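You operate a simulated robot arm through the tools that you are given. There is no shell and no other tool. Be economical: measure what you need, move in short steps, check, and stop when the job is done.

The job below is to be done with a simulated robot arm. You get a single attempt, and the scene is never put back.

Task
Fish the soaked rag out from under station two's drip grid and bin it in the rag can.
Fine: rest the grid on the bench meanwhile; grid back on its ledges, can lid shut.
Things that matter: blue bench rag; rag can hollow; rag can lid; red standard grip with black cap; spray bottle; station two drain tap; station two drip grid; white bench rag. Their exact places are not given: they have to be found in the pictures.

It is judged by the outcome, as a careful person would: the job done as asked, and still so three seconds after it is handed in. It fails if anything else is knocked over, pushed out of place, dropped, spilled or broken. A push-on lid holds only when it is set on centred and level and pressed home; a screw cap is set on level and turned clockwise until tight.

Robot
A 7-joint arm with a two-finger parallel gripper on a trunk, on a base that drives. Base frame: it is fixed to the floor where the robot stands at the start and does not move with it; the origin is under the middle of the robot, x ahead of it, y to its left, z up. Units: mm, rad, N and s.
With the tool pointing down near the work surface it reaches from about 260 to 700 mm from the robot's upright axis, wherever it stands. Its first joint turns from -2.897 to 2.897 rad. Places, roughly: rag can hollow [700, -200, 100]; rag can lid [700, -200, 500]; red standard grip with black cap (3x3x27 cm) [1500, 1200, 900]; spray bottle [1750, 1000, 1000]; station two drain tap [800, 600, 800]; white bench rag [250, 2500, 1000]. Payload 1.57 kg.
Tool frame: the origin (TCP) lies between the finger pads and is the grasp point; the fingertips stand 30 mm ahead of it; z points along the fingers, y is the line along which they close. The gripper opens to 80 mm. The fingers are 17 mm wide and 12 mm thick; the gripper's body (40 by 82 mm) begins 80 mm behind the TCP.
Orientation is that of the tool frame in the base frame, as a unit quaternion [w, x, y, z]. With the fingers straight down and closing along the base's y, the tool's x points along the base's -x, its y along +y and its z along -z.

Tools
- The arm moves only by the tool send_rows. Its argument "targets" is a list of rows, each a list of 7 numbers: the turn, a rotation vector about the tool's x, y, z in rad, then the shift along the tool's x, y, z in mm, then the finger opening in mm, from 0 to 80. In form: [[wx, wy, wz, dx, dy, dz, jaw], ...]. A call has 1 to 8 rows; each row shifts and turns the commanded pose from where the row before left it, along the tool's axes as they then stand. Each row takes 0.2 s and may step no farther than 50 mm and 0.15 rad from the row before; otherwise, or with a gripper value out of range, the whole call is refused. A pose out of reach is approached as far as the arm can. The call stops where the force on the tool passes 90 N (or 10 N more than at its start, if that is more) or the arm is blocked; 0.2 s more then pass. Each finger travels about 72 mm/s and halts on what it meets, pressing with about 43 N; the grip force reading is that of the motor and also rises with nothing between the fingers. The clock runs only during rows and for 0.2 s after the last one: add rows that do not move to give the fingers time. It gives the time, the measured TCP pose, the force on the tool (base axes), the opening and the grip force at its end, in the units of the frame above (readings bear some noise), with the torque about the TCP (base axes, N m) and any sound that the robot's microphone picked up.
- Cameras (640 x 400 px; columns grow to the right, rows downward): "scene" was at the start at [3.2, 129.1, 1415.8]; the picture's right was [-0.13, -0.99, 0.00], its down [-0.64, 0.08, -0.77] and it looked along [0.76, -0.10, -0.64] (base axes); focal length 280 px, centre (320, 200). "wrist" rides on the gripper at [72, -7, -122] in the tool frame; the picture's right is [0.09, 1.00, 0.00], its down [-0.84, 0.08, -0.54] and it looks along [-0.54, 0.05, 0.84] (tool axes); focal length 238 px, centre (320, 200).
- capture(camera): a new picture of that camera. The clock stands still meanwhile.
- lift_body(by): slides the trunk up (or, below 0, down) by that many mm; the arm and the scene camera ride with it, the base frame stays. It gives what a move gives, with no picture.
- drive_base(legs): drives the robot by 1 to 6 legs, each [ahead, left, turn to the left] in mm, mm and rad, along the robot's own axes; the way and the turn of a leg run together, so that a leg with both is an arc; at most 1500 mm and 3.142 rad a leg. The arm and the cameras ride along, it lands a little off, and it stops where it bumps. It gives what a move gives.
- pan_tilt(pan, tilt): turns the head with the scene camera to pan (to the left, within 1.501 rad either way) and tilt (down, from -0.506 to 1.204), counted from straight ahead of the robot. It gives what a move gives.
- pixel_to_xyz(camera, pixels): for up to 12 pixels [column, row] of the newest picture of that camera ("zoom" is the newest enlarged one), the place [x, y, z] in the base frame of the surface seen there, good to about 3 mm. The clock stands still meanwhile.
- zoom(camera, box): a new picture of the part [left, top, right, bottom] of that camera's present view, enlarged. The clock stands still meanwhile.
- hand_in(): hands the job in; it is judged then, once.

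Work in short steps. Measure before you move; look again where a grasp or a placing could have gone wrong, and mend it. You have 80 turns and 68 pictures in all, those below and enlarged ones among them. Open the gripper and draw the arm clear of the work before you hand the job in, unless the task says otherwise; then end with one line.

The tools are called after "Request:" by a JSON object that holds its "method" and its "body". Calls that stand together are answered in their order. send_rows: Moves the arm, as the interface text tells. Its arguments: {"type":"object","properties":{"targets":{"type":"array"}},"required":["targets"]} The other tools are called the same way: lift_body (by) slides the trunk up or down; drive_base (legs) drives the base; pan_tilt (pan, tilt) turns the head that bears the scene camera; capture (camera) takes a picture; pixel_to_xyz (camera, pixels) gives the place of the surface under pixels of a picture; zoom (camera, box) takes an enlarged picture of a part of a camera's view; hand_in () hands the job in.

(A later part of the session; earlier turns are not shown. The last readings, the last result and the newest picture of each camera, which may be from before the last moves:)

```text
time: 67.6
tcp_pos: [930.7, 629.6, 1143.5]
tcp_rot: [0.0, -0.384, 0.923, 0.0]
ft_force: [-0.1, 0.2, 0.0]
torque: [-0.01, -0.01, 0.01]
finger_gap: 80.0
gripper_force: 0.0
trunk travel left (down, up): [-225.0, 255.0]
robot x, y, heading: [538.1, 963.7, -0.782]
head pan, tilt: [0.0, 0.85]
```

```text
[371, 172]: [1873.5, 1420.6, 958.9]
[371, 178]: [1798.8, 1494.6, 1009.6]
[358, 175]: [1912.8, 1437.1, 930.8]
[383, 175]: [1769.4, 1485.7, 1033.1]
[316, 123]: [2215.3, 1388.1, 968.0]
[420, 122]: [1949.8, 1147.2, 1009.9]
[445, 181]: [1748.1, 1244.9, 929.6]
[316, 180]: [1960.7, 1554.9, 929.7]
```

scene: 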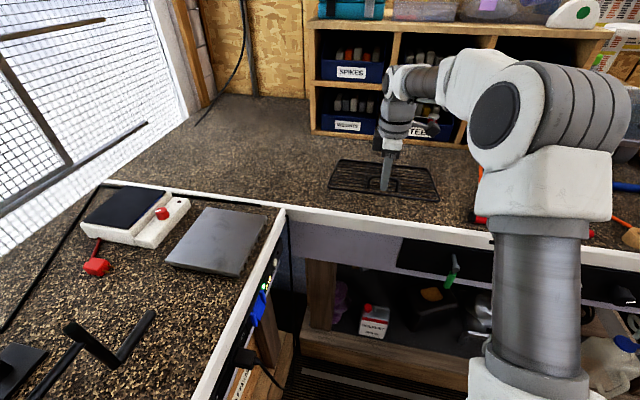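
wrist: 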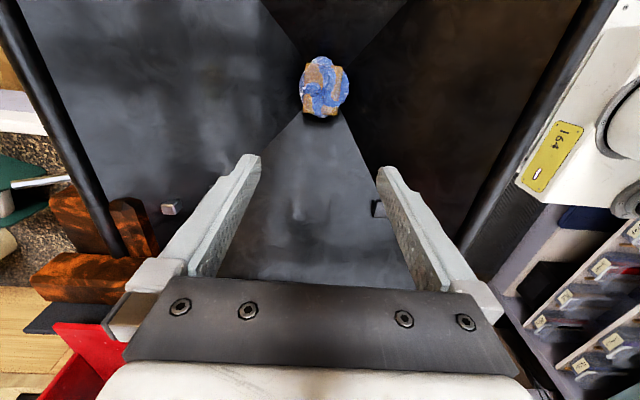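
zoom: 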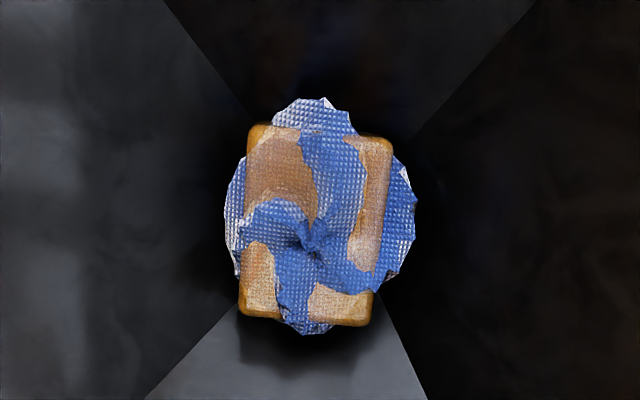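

Rag centre ≈(908,611), top 934, ~58 mm across the closing direction. I move above and lower to TCP ≈958, then look.

Request:
{"method": "send_rows", "body": {"targets": [[0, 0, 0, 29, 3, 10, 80], [0, 0, 0, 0, 0, 45, 80], [0, 0, 0, 0, 0, 45, 80], [0, 0, 0, 0, 0, 45, 80], [0, 0, 0, 0, 0, 25, 76], [0, 0, 0, 0, 0, 14, 74], [0, 0, 0, 0, 0, 0, 74]]}}

Request:
{"method": "zoom", "body": {"camera": "wrist", "box": [200, 90, 440, 240]}}

```text
time: 69.2
tcp_pos: [907.9, 610.4, 958.9]
tcp_rot: [0.0, -0.384, 0.923, -0.001]
ft_force: [1.0, 0.0, 0.5]
torque: [0.01, 0.01, -0.02]
finger_gap: 74.4
gripper_force: 0.1
trunk travel left (down, up): [-225.0, 255.0]
robot x, y, heading: [543.5, 966.5, -0.782]
head pan, tilt: [0.0, 0.85]
```

```text
2.67 times, centred on (320, 165) of wrist
```

zoom: 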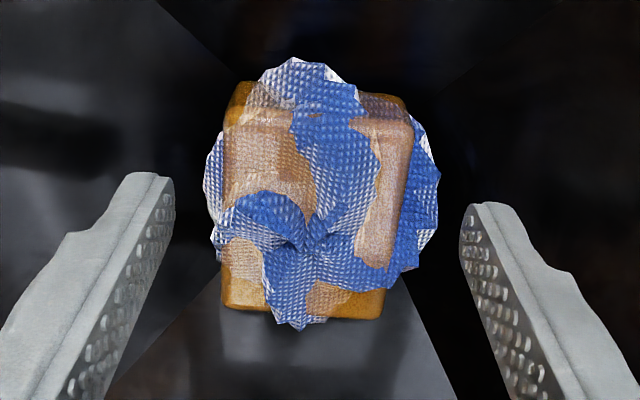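

Rag centred between the fingers. I lower to TCP ≈944 with the jaws at 66, then close.

Request:
{"method": "send_rows", "body": {"targets": [[0, 0, 0, 0, 0, 7, 66], [0, 0, 0, 0, 0, 7, 66], [0, 0, 0, 0, 0, 0, 66], [0, 0, 0, 0, 0, 4, 60], [0, 0, 0, 0, 0, 0, 60]]}}

```text
time: 70.4
tcp_pos: [908.0, 611.4, 940.7]
tcp_rot: [0.0, -0.385, 0.923, 0.0]
ft_force: [0.3, 0.3, -0.3]
torque: [0.01, -0.01, 0.01]
finger_gap: 60.1
gripper_force: 0.0
trunk travel left (down, up): [-225.0, 255.0]
robot x, y, heading: [539.3, 966.0, -0.783]
head pan, tilt: [0.0, 0.85]
```

No contact yet; I go 6 mm lower and close.

Request:
{"method": "send_rows", "body": {"targets": [[0, 0, 0, 0, 0, 3, 56], [0, 0, 0, 0, 0, 3, 56], [0, 0, 0, 0, 0, 0, 0], [0, 0, 0, 0, 0, 0, 0], [0, 0, 0, 0, 0, 0, 0], [0, 0, 0, 0, 0, 0, 0], [0, 0, 0, 0, 0, 0, 0]]}}

Request:
{"method": "zoom", "body": {"camera": "wrist", "box": [200, 90, 440, 240]}}

```text
time: 72.0
tcp_pos: [907.8, 609.1, 936.8]
tcp_rot: [0.001, -0.385, 0.923, 0.0]
ft_force: [0.5, 0.2, 1.1]
torque: [0.0, -0.02, -0.02]
finger_gap: 47.4
gripper_force: 43.1
trunk travel left (down, up): [-225.0, 255.0]
robot x, y, heading: [542.0, 962.6, -0.786]
head pan, tilt: [0.0, 0.85]
```

```text
2.67 times, centred on (320, 165) of wrist
```

zoom: 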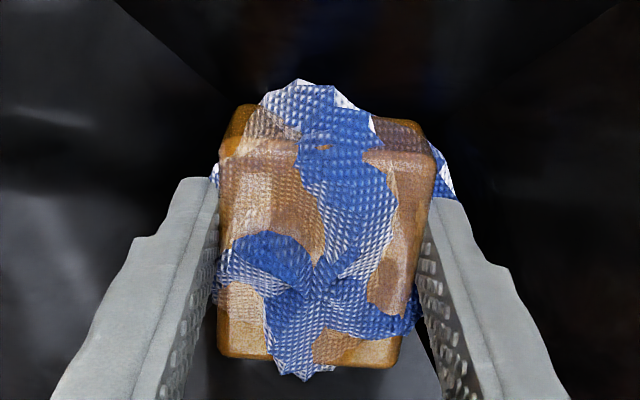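

Gripped at 47 mm, 43 N. I lift slowly above the rim within the tray.

Request:
{"method": "send_rows", "body": {"targets": [[0, 0, 0, 0, 0, -15, 0], [0, 0, 0, 0, 0, -30, 0], [0, 0, 0, 0, 0, -40, 0], [0, 0, 0, 0, 0, -45, 0], [0, 0, 0, 0, 0, -45, 0], [0, 0, 0, 0, 0, -40, 0], [0, 0, 0, 0, 0, 0, 0], [0, 0, 0, 0, 0, 0, 0]]}}

Request:
{"method": "capture", "body": {"camera": "scene"}}

```text
time: 73.8
tcp_pos: [907.8, 610.4, 1149.9]
tcp_rot: [0.0, -0.384, 0.923, 0.0]
ft_force: [-1.1, 0.8, -0.7]
torque: [-0.01, -0.04, -0.02]
finger_gap: 47.3
gripper_force: 43.1
trunk travel left (down, up): [-225.0, 255.0]
robot x, y, heading: [536.6, 965.9, -0.784]
head pan, tilt: [0.0, 0.85]
```

```text
31 pictures are left
```

scene: 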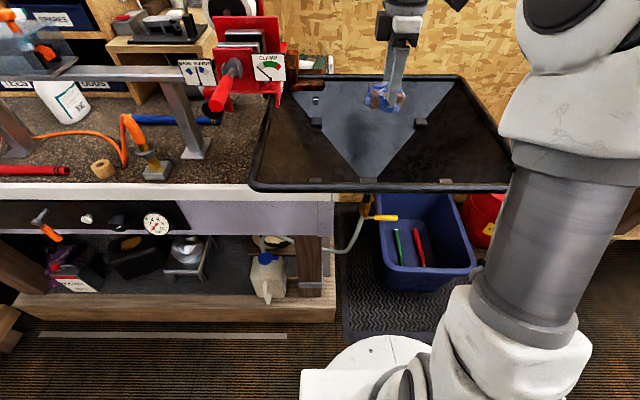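

The rag is held. I drive back to near the starting spot to inspect the can.

Request:
{"method": "drive_base", "body": {"legs": [[-400, 0, 0], [0, 0, 0.785], [-200, -1150, 0]]}}

Request:
{"method": "pan_tilt", "body": {"pan": -0.35, "tilt": 0.85}}

Request:
{"method": "capture", "body": {"camera": "scene"}}

```text
time: 88.0
tcp_pos: [574.0, 126.8, 1150.0]
tcp_rot: [0.0, -0.707, 0.707, -0.001]
ft_force: [1.1, -0.3, -0.8]
torque: [0.02, 0.0, -0.01]
finger_gap: 47.0
gripper_force: 42.5
trunk travel left (down, up): [-225.0, 255.0]
robot x, y, heading: [68.1, 116.0, 0.004]
head pan, tilt: [0.0, 0.85]
```

```text
time: 88.9
tcp_pos: [573.2, 127.0, 1149.7]
tcp_rot: [0.0, -0.707, 0.707, 0.0]
ft_force: [0.3, -0.5, -0.8]
torque: [0.01, 0.0, 0.0]
finger_gap: 46.7
gripper_force: 42.4
trunk travel left (down, up): [-225.0, 255.0]
robot x, y, heading: [61.4, 115.5, -0.003]
head pan, tilt: [-0.351, 0.85]
```

```text
30 pictures are left
```

scene: 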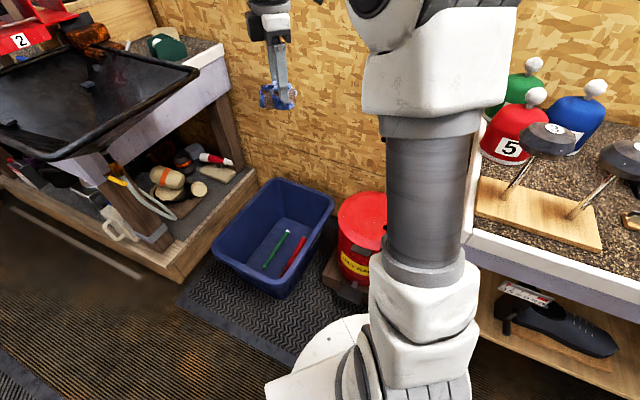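

The column hides the can; I back up a little and turn right so the can appears left of the arm.

Request:
{"method": "drive_base", "body": {"legs": [[-120, 0, 0], [0, 0, -0.5]]}}

Request:
{"method": "pan_tilt", "body": {"pan": 0.05, "tilt": 0.85}}

Request:
{"method": "zoom", "body": {"camera": "scene", "box": [160, 100, 480, 300]}}

```text
time: 92.2
tcp_pos: [393.8, -121.3, 1150.5]
tcp_rot: [0.0, -0.51, 0.86, 0.0]
ft_force: [0.1, 0.4, -0.5]
torque: [-0.02, 0.03, -0.01]
finger_gap: 46.3
gripper_force: 43.5
trunk travel left (down, up): [-225.0, 255.0]
robot x, y, heading: [-59.5, 119.3, -0.499]
head pan, tilt: [-0.351, 0.85]
```

```text
time: 93.0
tcp_pos: [394.5, -119.7, 1150.7]
tcp_rot: [0.0, -0.51, 0.86, 0.001]
ft_force: [0.4, 0.0, -0.5]
torque: [0.0, -0.02, 0.0]
finger_gap: 46.8
gripper_force: 43.2
trunk travel left (down, up): [-225.0, 255.0]
robot x, y, heading: [-57.5, 118.2, -0.5]
head pan, tilt: [0.051, 0.85]
```

```text
2.00 times, centred on (320, 200) of scene
```

zoom: 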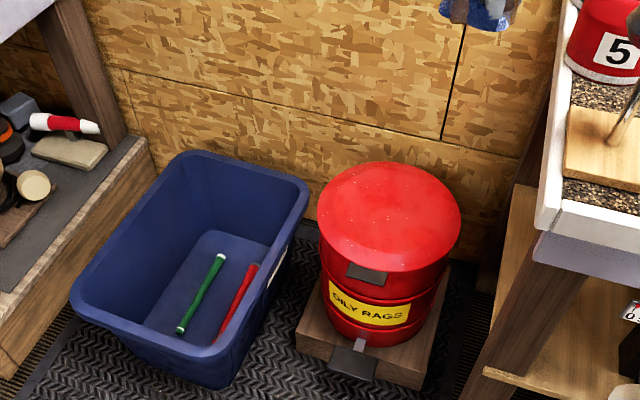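

The can has a hinged-looking red lid with a black front tab at zoom (366,273) and a pedal. I measure lid, tab, wall and plinth.

Request:
{"method": "pixel_to_xyz", "body": {"camera": "zoom", "pixels": [[390, 215], [390, 163], [320, 215], [458, 220], [375, 268], [352, 275], [366, 283], [384, 275], [395, 152], [352, 365], [310, 340], [365, 240]]}}

Request:
{"method": "zoom", "body": {"camera": "scene", "box": [300, 170, 400, 300]}}

```text
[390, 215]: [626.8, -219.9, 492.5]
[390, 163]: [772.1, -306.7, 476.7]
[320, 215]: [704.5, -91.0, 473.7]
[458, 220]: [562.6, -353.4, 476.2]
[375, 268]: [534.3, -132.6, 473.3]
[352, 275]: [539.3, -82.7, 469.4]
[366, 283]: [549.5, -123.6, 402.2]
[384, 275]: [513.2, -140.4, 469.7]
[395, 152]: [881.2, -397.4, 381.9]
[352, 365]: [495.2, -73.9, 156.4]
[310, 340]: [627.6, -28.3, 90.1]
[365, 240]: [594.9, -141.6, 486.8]
```

```text
3.08 times, centred on (350, 235) of scene
```

zoom: 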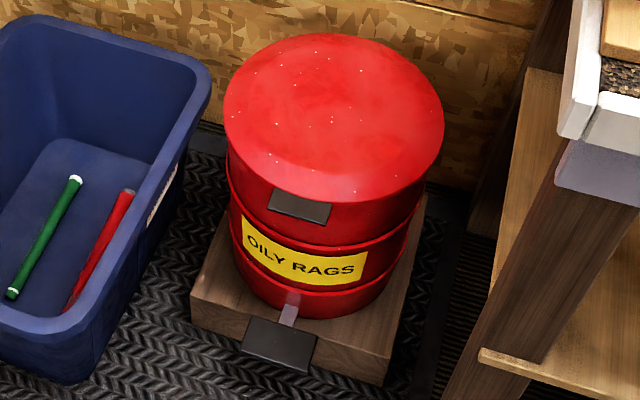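

Lid centre ≈(640,-222), Ø≈295, rim z≈474, tab at ≈(527,-111,469) facing (-1,+1), hinge at the back near (744,-326). I line the robot up in front of the tab, heading -45°.

Request:
{"method": "drive_base", "body": {"legs": [[0, 250, 0], [0, 0, -0.285]]}}

Request:
{"method": "pan_tilt", "body": {"pan": 0.0, "tilt": 0.9}}

Request:
{"method": "capture", "body": {"camera": "scene"}}

```text
time: 96.7
tcp_pos: [429.2, -17.7, 1150.9]
tcp_rot: [0.0, -0.382, 0.924, 0.0]
ft_force: [0.3, 1.1, -0.2]
torque: [0.01, 0.0, 0.03]
finger_gap: 46.4
gripper_force: 43.6
trunk travel left (down, up): [-225.0, 255.0]
robot x, y, heading: [62.3, 339.1, -0.784]
head pan, tilt: [0.051, 0.85]
```

```text
time: 97.3
tcp_pos: [428.8, -18.1, 1150.5]
tcp_rot: [0.0, -0.382, 0.924, 0.0]
ft_force: [-0.3, -0.6, -0.3]
torque: [0.02, -0.01, -0.03]
finger_gap: 46.7
gripper_force: 43.4
trunk travel left (down, up): [-225.0, 255.0]
robot x, y, heading: [66.1, 341.0, -0.786]
head pan, tilt: [0.0, 0.901]
```

```text
27 pictures are left
```

scene: 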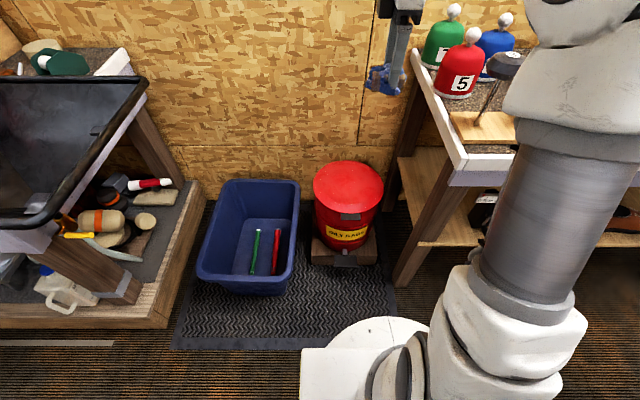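

Robot is aligned (l≈288 vs tab 294). I lower the trunk fully, then pitch the tool toward horizontal.

Request:
{"method": "lift_body", "body": {"by": -225}}

Request:
{"method": "send_rows", "body": {"targets": [[0.14, 0, 0, 0, 0, 0, 0], [0.14, 0, 0, 0, 0, 0, 0], [0.14, 0, 0, 0, 0, 0, 0], [0.14, 0, 0, 0, 0, 0, 0], [0.14, 0, 0, 0, 0, 0, 0], [0.14, 0, 0, 0, 0, 0, 0], [0.14, 0, 0, 0, 0, 0, 0], [0, 0, 0, 0, 0, 0, 0]]}}

```text
time: 99.7
tcp_pos: [428.5, -17.8, 924.9]
tcp_rot: [0.0, -0.382, 0.924, 0.0]
ft_force: [0.4, -0.1, -0.3]
torque: [-0.02, -0.01, 0.0]
finger_gap: 46.5
gripper_force: 43.1
trunk travel left (down, up): [0.0, 480.0]
robot x, y, heading: [61.3, 335.1, -0.782]
head pan, tilt: [0.0, 0.901]
```

```text
time: 101.5
tcp_pos: [427.9, -17.0, 925.6]
tcp_rot: [0.18, -0.337, 0.816, -0.435]
ft_force: [-0.8, -0.1, 0.2]
torque: [-0.04, 0.06, 0.0]
finger_gap: 46.1
gripper_force: 43.6
trunk travel left (down, up): [0.0, 480.0]
robot x, y, heading: [68.2, 339.1, -0.786]
head pan, tilt: [0.0, 0.901]
```

Pitch reached 0.98 rad without trouble. I finish the pitch to 1.4 and begin lowering.

Request:
{"method": "send_rows", "body": {"targets": [[0.14, 0, 0, 0, 0, 0, 0], [0.14, 0, 0, 0, 0, 0, 0], [0.14, 0, 0, 0, 0, 0, 0], [0, 0, 0, 0, 46, 8, 0], [0, 0, 0, 0, 46, 8, 0], [0, 0, 0, 0, 46, 8, 0], [0, 0, 0, 0, 46, 8, 0], [0, 0, 0, 0, 46, 8, 0]]}}

Request:
{"method": "send_rows", "body": {"targets": [[0, 0, 0, 0, 46, 8, 0], [0, 0, 0, 0, 46, 8, 0], [0, 0, 0, 0, 46, 8, 0], [0, 0, 0, 0, 0, 0, 0]]}}

Request:
{"method": "capture", "body": {"camera": "scene"}}

```text
time: 103.3
tcp_pos: [428.8, -18.6, 693.4]
tcp_rot: [0.247, -0.292, 0.706, -0.596]
ft_force: [0.0, 0.4, 0.2]
torque: [0.04, 0.02, -0.02]
finger_gap: 46.0
gripper_force: 42.8
trunk travel left (down, up): [0.0, 480.0]
robot x, y, heading: [63.1, 335.4, -0.787]
head pan, tilt: [0.0, 0.901]
```

```text
time: 104.3
tcp_pos: [428.4, -18.2, 552.2]
tcp_rot: [0.246, -0.292, 0.707, -0.595]
ft_force: [0.6, 1.5, -0.2]
torque: [0.04, 0.03, 0.03]
finger_gap: 46.0
gripper_force: 43.1
trunk travel left (down, up): [0.0, 480.0]
robot x, y, heading: [63.4, 338.6, -0.786]
head pan, tilt: [0.0, 0.901]
```

```text
26 pictures are left
```

scene: 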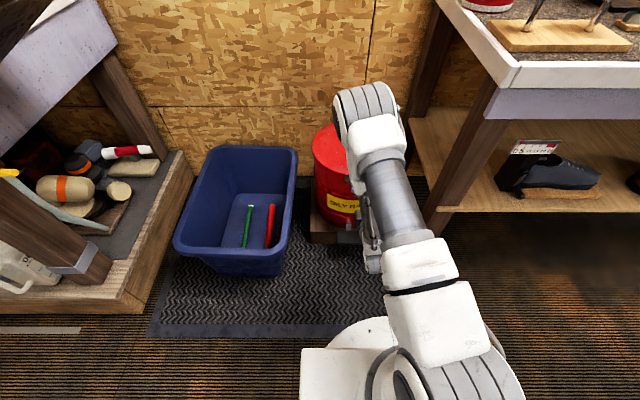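

The arm follows well. I lower to TCP z≈424 and look with the wrist camera.

Request:
{"method": "send_rows", "body": {"targets": [[0, 0, 0, 0, 42, 7, 0], [0, 0, 0, 0, 42, 7, 0], [0, 0, 0, 0, 42, 7, 0], [0, 0, 0, 0, 0, 0, 0]]}}

Request:
{"method": "capture", "body": {"camera": "wrist"}}

```text
time: 105.3
tcp_pos: [427.2, -17.8, 425.1]
tcp_rot: [0.247, -0.292, 0.707, -0.595]
ft_force: [-0.2, -0.2, 0.4]
torque: [0.03, -0.04, -0.01]
finger_gap: 46.1
gripper_force: 43.0
trunk travel left (down, up): [0.0, 480.0]
robot x, y, heading: [64.7, 335.8, -0.788]
head pan, tilt: [0.0, 0.901]
```

```text
25 pictures are left
```

wrist: 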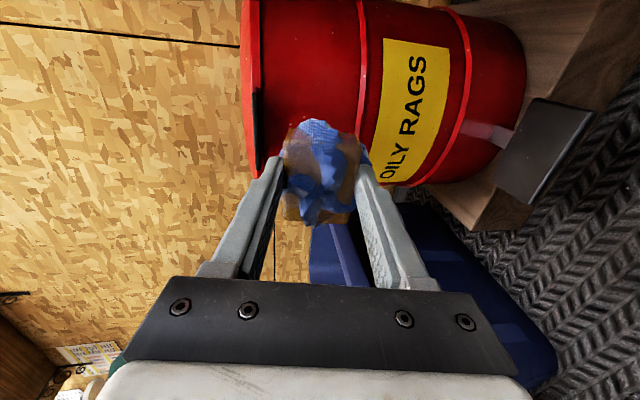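

A side view: the lid is the band at columns 240–262, the black tab hangs at (258,90–175), and the upper finger is just beneath it. I measure.

Request:
{"method": "pixel_to_xyz", "body": {"camera": "wrist", "pixels": [[258, 92], [257, 120], [258, 165], [254, 172], [250, 60], [262, 60], [275, 60], [275, 165], [300, 60], [318, 130]]}}

Request:
{"method": "zoom", "body": {"camera": "wrist", "box": [220, 40, 400, 240]}}

```text
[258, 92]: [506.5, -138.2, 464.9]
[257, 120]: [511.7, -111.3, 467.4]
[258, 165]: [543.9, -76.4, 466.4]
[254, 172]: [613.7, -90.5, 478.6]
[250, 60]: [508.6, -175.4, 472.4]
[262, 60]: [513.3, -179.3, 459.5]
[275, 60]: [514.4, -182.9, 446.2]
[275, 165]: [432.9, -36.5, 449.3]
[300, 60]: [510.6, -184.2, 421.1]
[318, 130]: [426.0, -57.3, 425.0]
```

```text
2.00 times, centred on (310, 140) of wrist
```

zoom: 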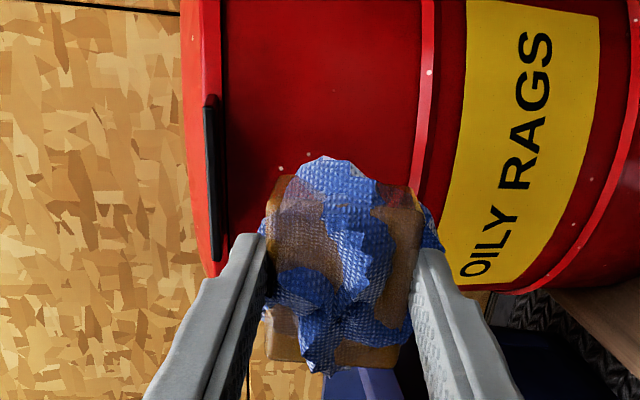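

Tab underside ≈z 463 with edge at f≈440; the upper finger's top is ≈454–458. I adjust 5 mm down/left and drive 112 mm ahead to slip the finger under the tab.

Request:
{"method": "send_rows", "body": {"targets": [[0, 0, 0, -5, 5, 0, 0], [0, 0, 0, 0, 0, 0, 0]]}}

Request:
{"method": "drive_base", "body": {"legs": [[112, 0, 0]]}}

Request:
{"method": "capture", "body": {"camera": "wrist"}}

```text
time: 105.9
tcp_pos: [432.0, -13.5, 419.3]
tcp_rot: [0.246, -0.292, 0.707, -0.595]
ft_force: [-0.4, 0.5, -0.1]
torque: [-0.01, 0.02, 0.0]
finger_gap: 45.8
gripper_force: 42.9
trunk travel left (down, up): [0.0, 480.0]
robot x, y, heading: [64.8, 335.8, -0.783]
head pan, tilt: [0.0, 0.901]
```

```text
time: 107.3
tcp_pos: [509.0, -91.9, 419.2]
tcp_rot: [0.246, -0.293, 0.707, -0.595]
ft_force: [0.0, 0.7, -0.1]
torque: [-0.04, 0.04, 0.0]
finger_gap: 45.6
gripper_force: 42.7
trunk travel left (down, up): [0.0, 480.0]
robot x, y, heading: [140.8, 258.2, -0.787]
head pan, tilt: [0.0, 0.901]
```

```text
23 pictures are left
```

wrist: 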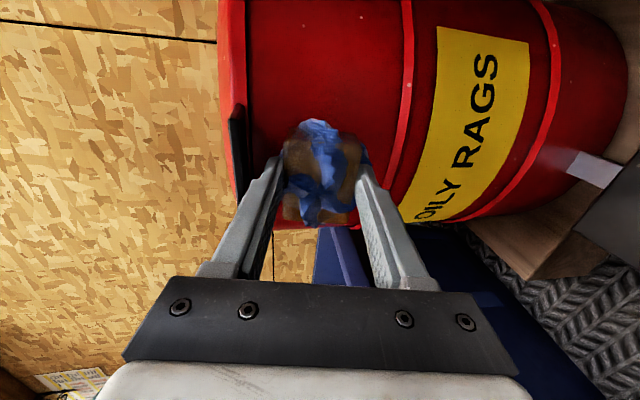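

The upper finger is under the tab by ~14 mm. I lift along the lid's arc to about 16° and look; I also read where the base front is.

Request:
{"method": "send_rows", "body": {"targets": [[0, 0, 0, 0, -13.8, -2.4, 0], [0, 0, 0, 0, -41.2, -4.2, 0], [0, 0, 0, 0, -41.5, 1.6, 0], [0, 0, 0, 0, 0, 0, 0]]}}

Request:
{"method": "capture", "body": {"camera": "wrist"}}

Request:
{"method": "pixel_to_xyz", "body": {"camera": "scene", "pixels": [[375, 322], [345, 328], [365, 320]]}}

```text
time: 108.3
tcp_pos: [517.5, -101.5, 515.6]
tcp_rot: [0.246, -0.293, 0.707, -0.595]
ft_force: [2.3, 1.4, -2.5]
torque: [0.1, 0.14, 0.02]
finger_gap: 45.5
gripper_force: 42.7
trunk travel left (down, up): [0.0, 480.0]
robot x, y, heading: [140.7, 260.7, -0.789]
head pan, tilt: [0.0, 0.901]
```

```text
22 pictures are left
```

wrist: 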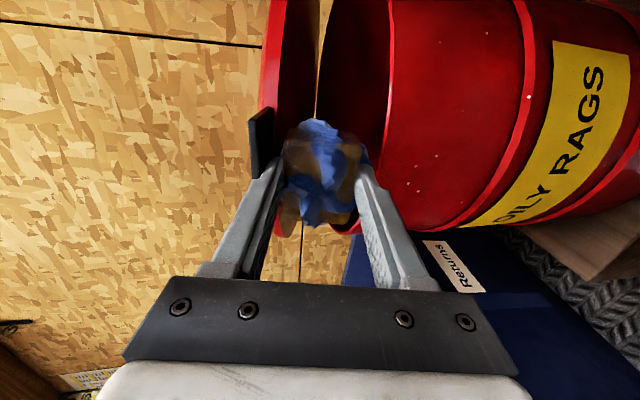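

```text
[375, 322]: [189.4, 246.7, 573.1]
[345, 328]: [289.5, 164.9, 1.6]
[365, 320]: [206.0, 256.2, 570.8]
```

The lid is swinging up on the finger. I continue along the arc to ~56°.

Request:
{"method": "send_rows", "body": {"targets": [[0, 0, 0, 0, -40.7, 7.4, 0], [0, 0, 0, 0, -39.3, 12.9, 0], [0, 0, 0, 0, -37.1, 18.3, 0], [0, 0, 0, 0, -34.2, 23.3, 0], [0, 0, 0, 0, -30.7, 27.8, 0], [0, 0, 0, 0, 0, 0, 0]]}}

Request:
{"method": "capture", "body": {"camera": "wrist"}}

```text
time: 109.7
tcp_pos: [601.4, -185.3, 680.8]
tcp_rot: [0.247, -0.293, 0.707, -0.595]
ft_force: [-0.5, 0.7, -1.3]
torque: [-0.01, 0.04, 0.01]
finger_gap: 45.6
gripper_force: 42.7
trunk travel left (down, up): [0.0, 480.0]
robot x, y, heading: [139.9, 257.6, -0.784]
head pan, tilt: [0.0, 0.901]
```

```text
21 pictures are left
```

wrist: 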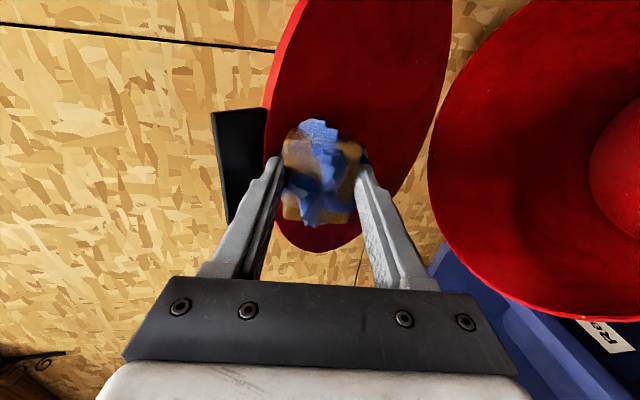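

The lid is ~55° open, resting on the finger, its inside smooth. I drive ahead 110 mm to push it on.

Request:
{"method": "drive_base", "body": {"legs": [[110, 0, 0]]}}

Request:
{"method": "capture", "body": {"camera": "scene"}}

```text
time: 111.1
tcp_pos: [677.4, -260.4, 680.5]
tcp_rot: [0.246, -0.293, 0.706, -0.596]
ft_force: [-0.2, 0.8, -0.7]
torque: [-0.01, 0.01, -0.05]
finger_gap: 45.2
gripper_force: 42.7
trunk travel left (down, up): [0.0, 480.0]
robot x, y, heading: [217.0, 184.5, -0.786]
head pan, tilt: [0.0, 0.901]
stopped in leg 1: the robot was blocked; the commanded pose is now the measured one
```

```text
20 pictures are left
```

scene: 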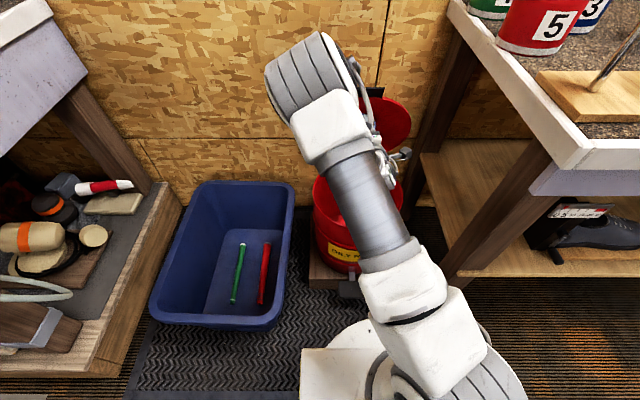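

The drive stopped just short, blocked. I zoom to see the lid and base clearance.

Request:
{"method": "zoom", "body": {"camera": "scene", "box": [240, 60, 480, 400]}}

Request:
{"method": "capture", "body": {"camera": "wrist"}}

Request:
{"method": "pixel_to_xyz", "body": {"camera": "scene", "pixels": [[150, 310], [275, 325], [292, 190], [302, 352], [350, 275], [385, 320], [395, 120], [372, 92]]}}

```text
1.18 times, centred on (360, 230) of scene
```

zoom: 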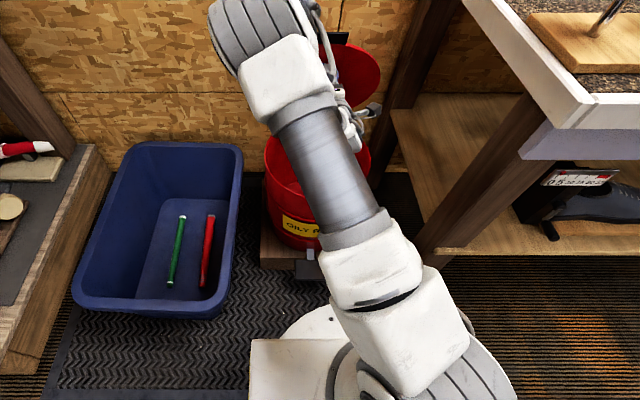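

```text
18 pictures are left
```

wrist: 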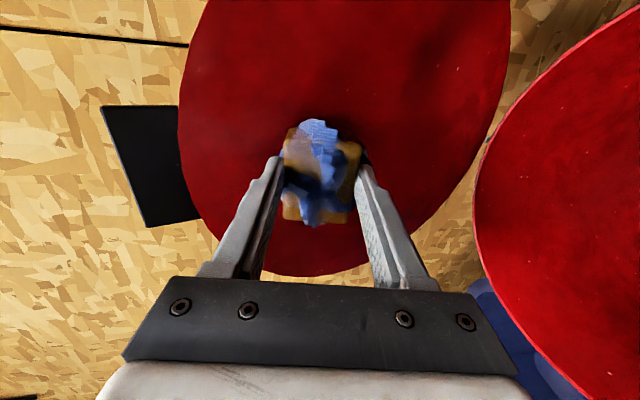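

```text
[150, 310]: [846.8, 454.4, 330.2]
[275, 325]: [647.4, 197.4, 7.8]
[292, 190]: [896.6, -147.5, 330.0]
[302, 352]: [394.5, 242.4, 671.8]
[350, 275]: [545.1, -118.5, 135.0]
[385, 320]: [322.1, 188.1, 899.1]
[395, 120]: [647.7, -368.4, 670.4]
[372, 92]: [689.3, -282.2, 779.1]
```

The lid stands ~77° open. I test pushing 15 mm more with the arm to see whether it's at a stop.

Request:
{"method": "send_rows", "body": {"targets": [[0, 0, 0, 0, -1, 6, 0], [0, 0, 0, 0, -1, 6, 0], [0, 0, 0, 0, -1, 6, 0], [0, 0, 0, 0, 0, 0, 0]]}}

```text
time: 112.1
tcp_pos: [689.6, -273.6, 678.6]
tcp_rot: [0.246, -0.292, 0.707, -0.595]
ft_force: [-0.4, -0.2, -0.4]
torque: [-0.02, 0.02, 0.08]
finger_gap: 45.2
gripper_force: 43.1
trunk travel left (down, up): [0.0, 480.0]
robot x, y, heading: [215.4, 182.2, -0.787]
head pan, tilt: [0.0, 0.901]
```

It moves freely, no stop. I keep pushing past vertical.

Request:
{"method": "send_rows", "body": {"targets": [[0, 0, 0, 0, -3, 20, 0], [0, 0, 0, 0, -3, 20, 0], [0, 0, 0, 0, -3, 20, 0], [0, 0, 0, 0, -3, 20, 0], [0, 0, 0, 0, 0, 0, 0]]}}

Request:
{"method": "capture", "body": {"camera": "wrist"}}

```text
time: 113.2
tcp_pos: [739.9, -325.1, 677.0]
tcp_rot: [0.246, -0.293, 0.708, -0.594]
ft_force: [-26.6, 28.7, 15.6]
torque: [-0.38, -0.42, 0.07]
finger_gap: 47.0
gripper_force: 43.1
trunk travel left (down, up): [0.0, 480.0]
robot x, y, heading: [216.1, 181.8, -0.786]
head pan, tilt: [0.0, 0.901]
stopped in row 5: the force on the tool passed its limit at 92 N (the readings are from after the stop); the commanded pose is now the measured one
```

```text
17 pictures are left
```

wrist: 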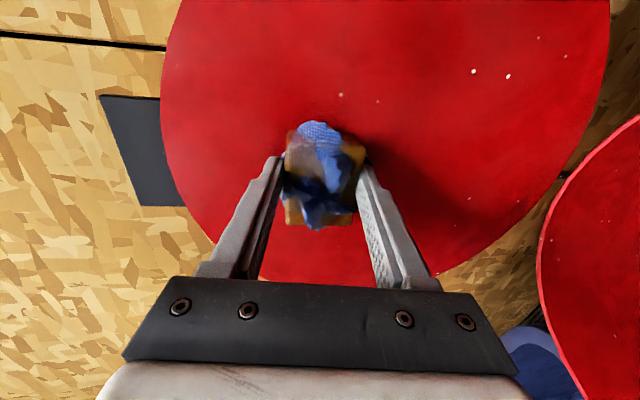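

The lid has reached its stop past vertical. I back off 40 mm and see whether it stays.

Request:
{"method": "send_rows", "body": {"targets": [[0, 0, 0, 0, 2, -10, 0], [0, 0, 0, 0, 2, -15, 0], [0, 0, 0, 0, 3, -20, 0], [0, 0, 0, 0, 0, 0, 0], [0, 0, 0, 0, 0, 0, 0]]}}

Request:
{"method": "capture", "body": {"camera": "wrist"}}

```text
time: 114.4
tcp_pos: [710.9, -294.1, 674.5]
tcp_rot: [0.245, -0.293, 0.709, -0.592]
ft_force: [0.4, 0.4, -0.6]
torque: [0.03, 0.04, 0.02]
finger_gap: 47.1
gripper_force: 43.0
trunk travel left (down, up): [0.0, 480.0]
robot x, y, heading: [215.9, 179.7, -0.784]
head pan, tilt: [0.0, 0.901]
```

```text
16 pictures are left
```

wrist: 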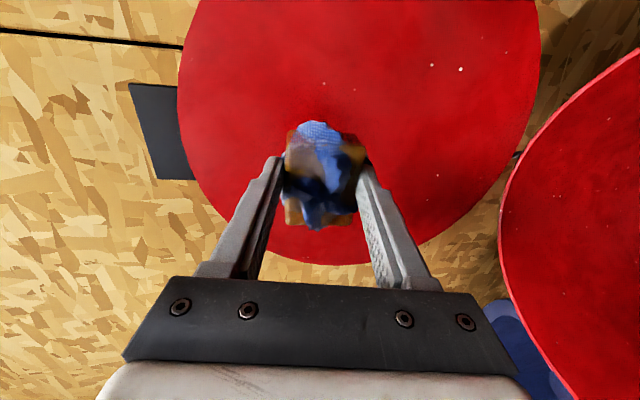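

The lid stays open. I pull back over the can mouth and pitch the tool down.

Request:
{"method": "send_rows", "body": {"targets": [[0, 0, 0, 0, 7, -38, 0], [0, 0, 0, 0, 7, -38, 0], [-0.14, 0, 0, 0, 6, -35, 0], [-0.14, 0, 0, 0, 0, 0, 0], [-0.14, 0, 0, 0, 0, 0, 0], [-0.14, 0, 0, 0, 0, 0, 0], [-0.14, 0, 0, 0, 0, 0, 0], [-0.14, 0, 0, 0, 0, 0, 0]]}}

Request:
{"method": "send_rows", "body": {"targets": [[-0.14, 0, 0, 0, 0, 0, 0], [-0.14, 0, 0, 0, 0, 0, 0], [-0.14, 0, 0, 0, 0, 0, 0], [0, 0, 0, 0, 0, 0, 0]]}}

Request:
{"method": "capture", "body": {"camera": "wrist"}}

```text
time: 116.2
tcp_pos: [630.9, -214.9, 676.1]
tcp_rot: [0.103, -0.368, 0.889, -0.252]
ft_force: [0.2, 0.4, -0.3]
torque: [0.01, 0.04, -0.03]
finger_gap: 46.8
gripper_force: 43.4
trunk travel left (down, up): [0.0, 480.0]
robot x, y, heading: [221.3, 183.0, -0.786]
head pan, tilt: [0.0, 0.901]
```

```text
time: 117.2
tcp_pos: [631.0, -214.1, 676.0]
tcp_rot: [0.024, -0.381, 0.922, -0.06]
ft_force: [0.0, 0.7, -0.6]
torque: [0.01, -0.03, 0.03]
finger_gap: 46.5
gripper_force: 43.2
trunk travel left (down, up): [0.0, 480.0]
robot x, y, heading: [216.7, 180.4, -0.786]
head pan, tilt: [0.0, 0.901]
```

```text
15 pictures are left
```

wrist: 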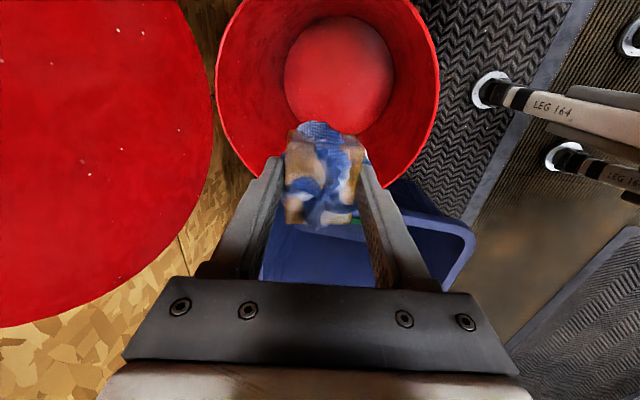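

The tool is over the can mouth. I lower the rag into the can and release.

Request:
{"method": "send_rows", "body": {"targets": [[0, 0, 0, 0, 4, 42, 0], [0, 0, 0, 0, 4, 42, 0], [0, 0, 0, 0, 4, 42, 0], [0, 0, 0, 0, 4, 42, 0], [0, 0, 0, 0, 4, 42, 0], [0, 0, 0, 0, 0, 0, 80], [0, 0, 0, 0, 0, 0, 80], [0, 0, 0, 0, 0, 0, 80]]}}

Request:
{"method": "capture", "body": {"camera": "wrist"}}

```text
time: 119.0
tcp_pos: [635.2, -219.8, 462.3]
tcp_rot: [0.025, -0.38, 0.922, -0.061]
ft_force: [-0.6, -0.7, 0.3]
torque: [-0.03, 0.01, 0.01]
finger_gap: 79.9
gripper_force: 0.1
trunk travel left (down, up): [0.0, 480.0]
robot x, y, heading: [221.1, 182.1, -0.786]
head pan, tilt: [0.0, 0.901]
```

```text
14 pictures are left
```

wrist: 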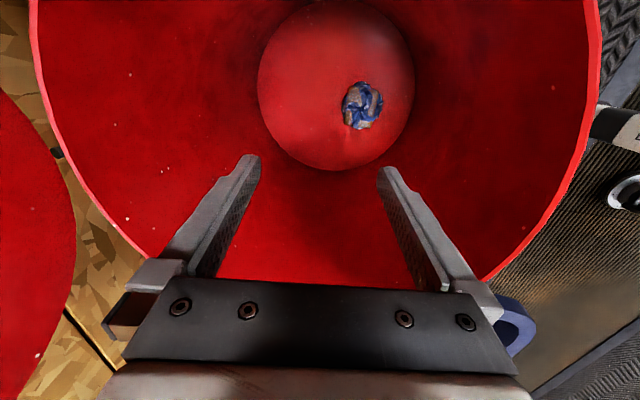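

The rag is in the can. Now to close the lid I raise out and pitch the tool forward so I can straddle the tab at the lid's top.

Request:
{"method": "send_rows", "body": {"targets": [[0, 0, 0, 0, 0, -49, 80], [0, 0, 0, 0, 0, -49, 80], [0, 0, 0, 0, 0, -49, 80], [0, 0, 0, 0, 0, -49, 80], [0, 0, 0, 0, 0, -49, 80], [0, 0, 0, 0, 0, -49, 80], [0, 0, 0, 0, 0, -49, 80], [0, 0, 0, 0, 0, -49, 60]]}}

Request:
{"method": "send_rows", "body": {"targets": [[0.12, 0, 0, 0, -30, 0, 50], [0.12, 0, 0, 0, -35, 0, 50], [0.12, 0, 0, 0, -35, 0, 50], [0.11, 0, 0, 0, -30, 0, 50], [0, 0, 0, 0, 0, 0, 50]]}}

Request:
{"method": "capture", "body": {"camera": "wrist"}}

```text
time: 120.8
tcp_pos: [601.2, -182.0, 853.1]
tcp_rot: [0.025, -0.381, 0.922, -0.059]
ft_force: [0.0, -1.3, -0.5]
torque: [-0.01, 0.0, 0.01]
finger_gap: 60.1
gripper_force: 0.1
trunk travel left (down, up): [0.0, 480.0]
robot x, y, heading: [217.4, 183.0, -0.782]
head pan, tilt: [0.0, 0.901]
```

```text
time: 122.0
tcp_pos: [686.3, -270.6, 892.4]
tcp_rot: [0.113, -0.365, 0.883, -0.274]
ft_force: [0.7, 0.2, -0.2]
torque: [-0.01, -0.02, -0.01]
finger_gap: 50.1
gripper_force: 0.0
trunk travel left (down, up): [0.0, 480.0]
robot x, y, heading: [218.3, 182.6, -0.78]
head pan, tilt: [0.0, 0.901]
```

```text
13 pictures are left
```

wrist: 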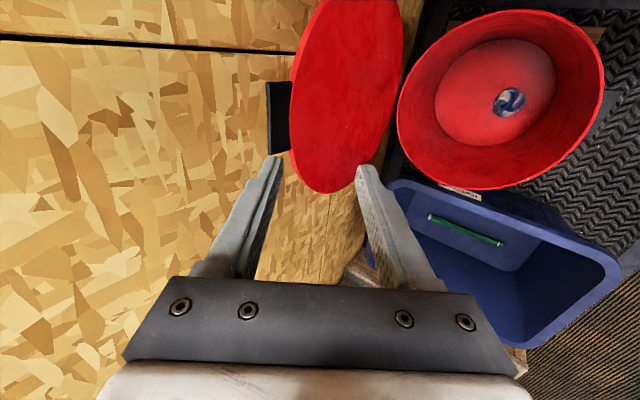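

Lid stays up; the tab is at (278,118). I measure it and the lid's edge.

Request:
{"method": "pixel_to_xyz", "body": {"camera": "wrist", "pixels": [[278, 118], [270, 118], [287, 118], [278, 90], [278, 148], [300, 118], [330, 180], [340, 110], [385, 100], [245, 118]]}}

```text
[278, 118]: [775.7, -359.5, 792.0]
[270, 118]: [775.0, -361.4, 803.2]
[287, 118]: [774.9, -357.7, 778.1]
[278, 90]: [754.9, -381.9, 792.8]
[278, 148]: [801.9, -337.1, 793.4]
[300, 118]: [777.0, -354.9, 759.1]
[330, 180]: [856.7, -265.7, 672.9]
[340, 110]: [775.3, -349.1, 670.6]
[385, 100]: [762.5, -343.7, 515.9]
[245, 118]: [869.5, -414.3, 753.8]
```

Tab spans z 778–806 at f≈803–809. I go over it and lower so the far finger hooks behind it.

Request:
{"method": "send_rows", "body": {"targets": [[0, 0, 0, 0, -26.1, 30.8, 50], [0, 0, 0, 0, -26.1, 30.8, 50], [0, 0, 0, 0, -26.1, 30.8, 50], [0, 0, 0, 0, 0, 0, 50], [0, 0, 0, 0, 19, 27.7, 50], [0, 0, 0, 0, 19, 27.7, 50], [0, 0, 0, 0, 0, 0, 50]]}}

Request:
{"method": "capture", "body": {"camera": "wrist"}}

```text
time: 123.6
tcp_pos: [767.7, -353.6, 793.0]
tcp_rot: [0.113, -0.364, 0.883, -0.273]
ft_force: [-0.6, -0.2, 0.5]
torque: [-0.02, 0.01, -0.01]
finger_gap: 50.1
gripper_force: 0.1
trunk travel left (down, up): [0.0, 480.0]
robot x, y, heading: [218.6, 182.2, -0.785]
head pan, tilt: [0.0, 0.901]
```

```text
12 pictures are left
```

wrist: 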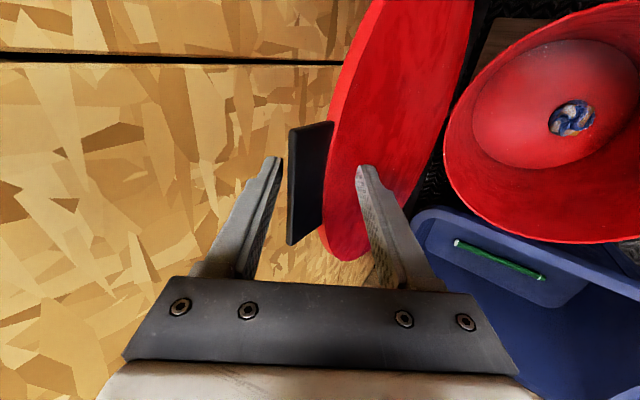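

The tab lies between the fingers. I narrow the jaw to 40 and rotate the tool about the hinge (0.12 rad per row), carrying the lid forward supported by the near finger.

Request:
{"method": "send_rows", "body": {"targets": [[0, 0, 0, 0, 0, 0, 40], [0.12, 0, 0, 0, 31, -23.6, 40], [0.12, 0, 0, 0, 31, -23.6, 40], [0.12, 0, 0, 0, 31, -23.6, 40], [0.12, 0, 0, 0, 31, -23.6, 40], [0.12, 0, 0, 0, 31, -23.6, 40], [0.12, 0, 0, 0, 31, -23.6, 40], [0, 0, 0, 0, 0, 0, 40]]}}

Request:
{"method": "capture", "body": {"camera": "wrist"}}

```text
time: 125.4
tcp_pos: [609.0, -196.7, 736.0]
tcp_rot: [0.233, -0.301, 0.73, -0.567]
ft_force: [-1.4, 0.2, -0.4]
torque: [-0.01, 0.03, -0.01]
finger_gap: 40.8
gripper_force: 0.5
trunk travel left (down, up): [0.0, 480.0]
robot x, y, heading: [220.4, 184.2, -0.785]
head pan, tilt: [0.0, 0.901]
```

```text
11 pictures are left
```

wrist: 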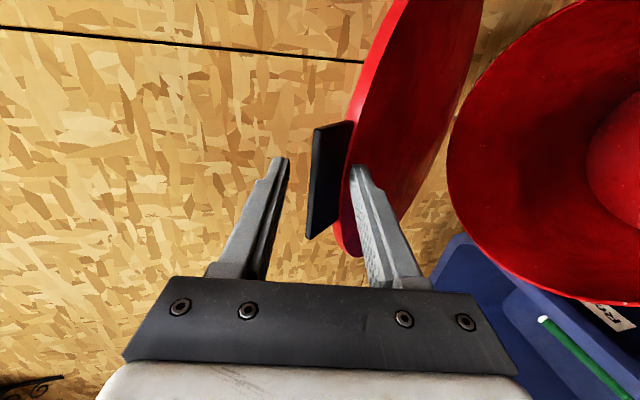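

The lid followed nicely, resting on the near finger. I lower it along its arc to ~5°.

Request:
{"method": "send_rows", "body": {"targets": [[0, 0, 0, 0, 34.3, -27.7, 40], [0, 0, 0, 0, 34.8, -21.3, 40], [0, 0, 0, 0, 37.7, -16.4, 40], [0, 0, 0, 0, 39.9, -11, 40], [0, 0, 0, 0, 41.2, -5.3, 40], [0, 0, 0, 0, 31.5, -0.7, 40], [0, 0, 0, 0, 21.2, 0.7, 40], [0, 0, 0, 0, 0, 0, 40]]}}

Request:
{"method": "capture", "body": {"camera": "wrist"}}

```text
time: 127.2
tcp_pos: [526.2, -109.4, 515.3]
tcp_rot: [0.235, -0.301, 0.73, -0.566]
ft_force: [-0.7, 0.5, -2.3]
torque: [-0.01, 0.0, 0.02]
finger_gap: 41.8
gripper_force: 1.1
out of reach, approached as far as the arm can: row 2, 3
trunk travel left (down, up): [0.0, 480.0]
robot x, y, heading: [215.5, 183.1, -0.784]
head pan, tilt: [0.0, 0.901]
```

```text
10 pictures are left
```

wrist: 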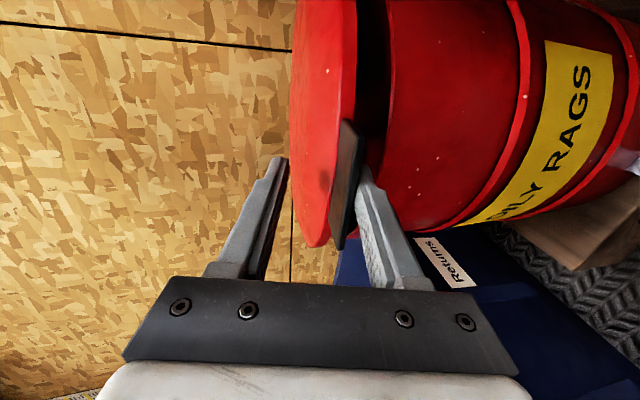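

The lid is ~5° from shut, on the finger. I back the base 24 mm so only the tab is over the fingertip, lower it the rest, then withdraw.

Request:
{"method": "drive_base", "body": {"legs": [[-24, 0, 0]]}}

Request:
{"method": "send_rows", "body": {"targets": [[0, 0, 0, 0, 10, -2.5, 44], [0, 0, 0, 0, 12, -3, 48], [0, 0, 0, 0, 8, -2, 50], [0, 0, 0, 0, 0, 0, 50]]}}

Request:
{"method": "drive_base", "body": {"legs": [[-250, 0, 0]]}}

Request:
{"method": "capture", "body": {"camera": "wrist"}}

```text
time: 128.0
tcp_pos: [509.8, -93.3, 515.8]
tcp_rot: [0.234, -0.302, 0.729, -0.568]
ft_force: [-1.4, 0.8, -2.0]
torque: [0.07, 0.04, 0.01]
finger_gap: 42.0
gripper_force: 1.2
trunk travel left (down, up): [0.0, 480.0]
robot x, y, heading: [200.4, 199.8, -0.787]
head pan, tilt: [0.0, 0.901]
```

```text
time: 129.0
tcp_pos: [509.4, -91.5, 499.7]
tcp_rot: [0.242, -0.296, 0.719, -0.58]
ft_force: [-0.4, 0.1, -1.9]
torque: [0.05, 0.05, 0.0]
finger_gap: 51.9
gripper_force: 0.4
trunk travel left (down, up): [0.0, 480.0]
robot x, y, heading: [198.9, 198.5, -0.788]
head pan, tilt: [0.0, 0.901]
```

```text
time: 131.2
tcp_pos: [333.1, 86.4, 498.0]
tcp_rot: [0.242, -0.299, 0.718, -0.58]
ft_force: [-0.1, -0.8, 0.0]
torque: [0.0, 0.03, -0.02]
finger_gap: 49.9
gripper_force: 0.1
trunk travel left (down, up): [0.0, 480.0]
robot x, y, heading: [20.0, 378.0, -0.781]
head pan, tilt: [0.0, 0.901]
```

```text
9 pictures are left
```

wrist: 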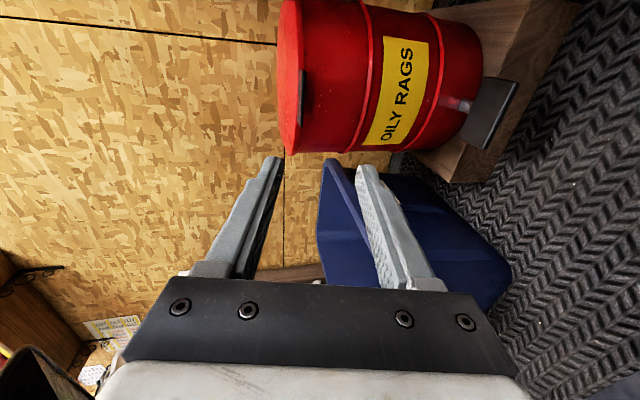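

The lid is shut (tab down flush at (300,95)). Now I restore the tool-down pose and raise the trunk.

Request:
{"method": "lift_body", "body": {"by": 225}}

Request:
{"method": "send_rows", "body": {"targets": [[-0.136, 0, 0, 0, 0, 0, 40], [-0.136, 0, 0, 0, 0, 0, 40], [-0.136, 0, 0, 0, 0, 0, 40], [-0.136, 0, 0, 0, 0, 0, 40], [-0.136, 0, 0, 0, 0, 0, 40], [-0.136, 0, 0, 0, 0, 0, 40], [-0.136, 0, 0, 0, 0, 0, 40], [-0.136, 0, 0, 0, 0, 0, 40]]}}

Request:
{"method": "send_rows", "body": {"targets": [[-0.136, 0, 0, 0, 0, 0, 40], [-0.135, 0, 0, 0, 0, 0, 40], [0, 0, 0, 0, 0, -48, 40], [0, 0, 0, 0, 0, -48, 40], [0, 0, 0, 0, 0, -48, 40], [0, 0, 0, 0, 0, -48, 40], [0, 0, 0, 0, 0, -48, 40], [0, 0, 0, 0, 0, -48, 40]]}}

Request:
{"method": "send_rows", "body": {"targets": [[0, 0, 0, 0, 0, -48, 40], [0, 0, 0, 0, 0, -48, 40], [0, 0, 0, 0, 0, -30, 40], [0, 0, 0, 0, 0, 0, 40]]}}

```text
time: 133.6
tcp_pos: [334.4, 85.5, 722.4]
tcp_rot: [0.243, -0.299, 0.717, -0.581]
ft_force: [1.0, 0.4, -0.1]
torque: [0.0, -0.01, -0.01]
finger_gap: 50.2
gripper_force: 0.2
trunk travel left (down, up): [-225.0, 255.0]
robot x, y, heading: [24.9, 375.4, -0.781]
head pan, tilt: [0.0, 0.901]
```

```text
time: 135.4
tcp_pos: [334.9, 88.1, 721.9]
tcp_rot: [0.053, -0.382, 0.914, -0.124]
ft_force: [0.0, 0.7, -0.4]
torque: [-0.04, 0.0, -0.02]
finger_gap: 39.6
gripper_force: 0.1
trunk travel left (down, up): [-225.0, 255.0]
robot x, y, heading: [23.0, 377.3, -0.783]
head pan, tilt: [0.0, 0.901]
```

```text
time: 137.2
tcp_pos: [332.4, 85.5, 1010.2]
tcp_rot: [0.002, -0.386, 0.923, 0.001]
ft_force: [-0.1, 0.5, 0.0]
torque: [-0.01, 0.01, 0.02]
finger_gap: 39.8
gripper_force: 0.1
trunk travel left (down, up): [-225.0, 255.0]
robot x, y, heading: [24.2, 375.0, -0.779]
head pan, tilt: [0.0, 0.901]
```

```text
time: 138.2
tcp_pos: [333.0, 86.0, 1136.3]
tcp_rot: [0.002, -0.385, 0.923, -0.001]
ft_force: [0.1, 0.5, -0.8]
torque: [0.0, -0.01, 0.0]
finger_gap: 40.0
gripper_force: 0.2
trunk travel left (down, up): [-225.0, 255.0]
robot x, y, heading: [27.3, 376.4, -0.783]
head pan, tilt: [0.0, 0.901]
```

I drive back to the grid along the bench, well back from the tray.

Request:
{"method": "drive_base", "body": {"legs": [[-300, 0, 0], [0, 950, 0], [0, 955, 0], [210, 0, 0]]}}

Request:
{"method": "pan_tilt", "body": {"pan": 0.1, "tilt": 0.85}}

Request:
{"method": "zoom", "body": {"camera": "scene", "box": [240, 60, 480, 210]}}

```text
time: 156.5
tcp_pos: [1608.3, 1511.6, 1135.0]
tcp_rot: [0.001, -0.387, 0.922, -0.001]
ft_force: [0.5, -0.6, -0.8]
torque: [-0.05, 0.01, 0.01]
finger_gap: 40.1
gripper_force: 0.0
trunk travel left (down, up): [-225.0, 255.0]
robot x, y, heading: [1298.9, 1799.6, -0.78]
head pan, tilt: [0.0, 0.901]
```

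```text
time: 157.2
tcp_pos: [1610.0, 1512.2, 1135.5]
tcp_rot: [0.001, -0.387, 0.922, 0.0]
ft_force: [0.5, -0.5, 0.2]
torque: [0.0, 0.01, -0.01]
finger_gap: 40.0
gripper_force: 0.0
trunk travel left (down, up): [-225.0, 255.0]
robot x, y, heading: [1302.9, 1799.8, -0.781]
head pan, tilt: [0.099, 0.85]
```

```text
2.67 times, centred on (360, 135) of scene
```

zoom: 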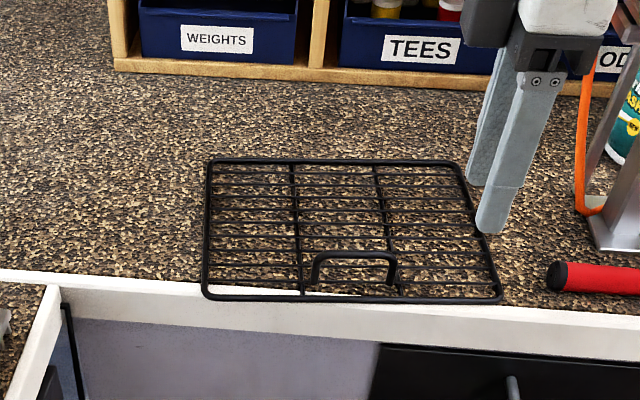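

I measure the handle and the grid's corners.

Request:
{"method": "pixel_to_xyz", "body": {"camera": "zoom", "pixels": [[355, 254], [330, 255], [380, 255], [314, 268], [395, 268], [212, 161], [461, 163], [205, 292], [498, 298], [250, 299], [450, 299]]}}

```text
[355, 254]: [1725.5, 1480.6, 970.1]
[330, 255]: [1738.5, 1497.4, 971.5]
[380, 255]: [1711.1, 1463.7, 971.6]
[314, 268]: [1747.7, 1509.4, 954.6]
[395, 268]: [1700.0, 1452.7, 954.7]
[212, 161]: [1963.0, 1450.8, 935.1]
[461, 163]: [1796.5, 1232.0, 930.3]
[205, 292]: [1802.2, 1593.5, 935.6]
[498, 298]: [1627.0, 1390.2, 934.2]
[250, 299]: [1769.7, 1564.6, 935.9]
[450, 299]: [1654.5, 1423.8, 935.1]
```

The grid is yawed ~4° and the handle centre is ≈(1726,1480), z 971. I move over it with a small yaw and lower to straddle it.

Request:
{"method": "send_rows", "body": {"targets": [[0, 0, 0, -19.4, -35.3, 0, 36], [0, 0, 0, -19.4, -35.3, 0, 36], [0, 0, -0.07, -19.4, -35.3, 0, 36], [0, 0, 0, 0, 0, 45, 36], [0, 0, 0, 0, 0, 45, 36], [0, 0, 0, 0, 0, 40, 36], [0, 0, 0, 0, 0, 38, 36], [0, 0, 0, 0, 0, 0, 36]]}}

Request:
{"method": "capture", "body": {"camera": "wrist"}}

```text
time: 159.0
tcp_pos: [1726.8, 1478.0, 966.6]
tcp_rot: [0.002, -0.419, 0.908, 0.0]
ft_force: [-0.1, 0.4, 0.2]
torque: [0.02, 0.0, 0.01]
finger_gap: 36.1
gripper_force: 0.0
trunk travel left (down, up): [-225.0, 255.0]
robot x, y, heading: [1301.7, 1799.3, -0.779]
head pan, tilt: [0.099, 0.85]
```

```text
7 pictures are left
```

wrist: 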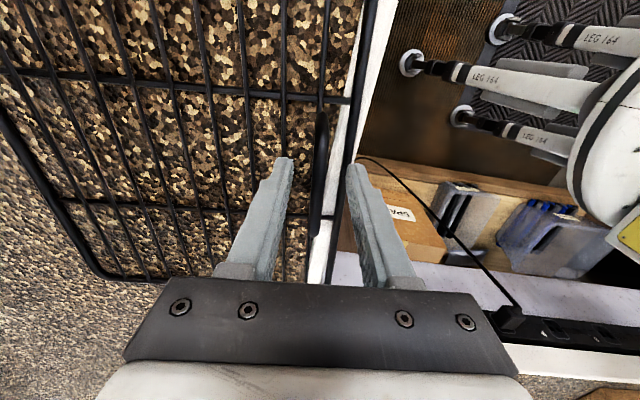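

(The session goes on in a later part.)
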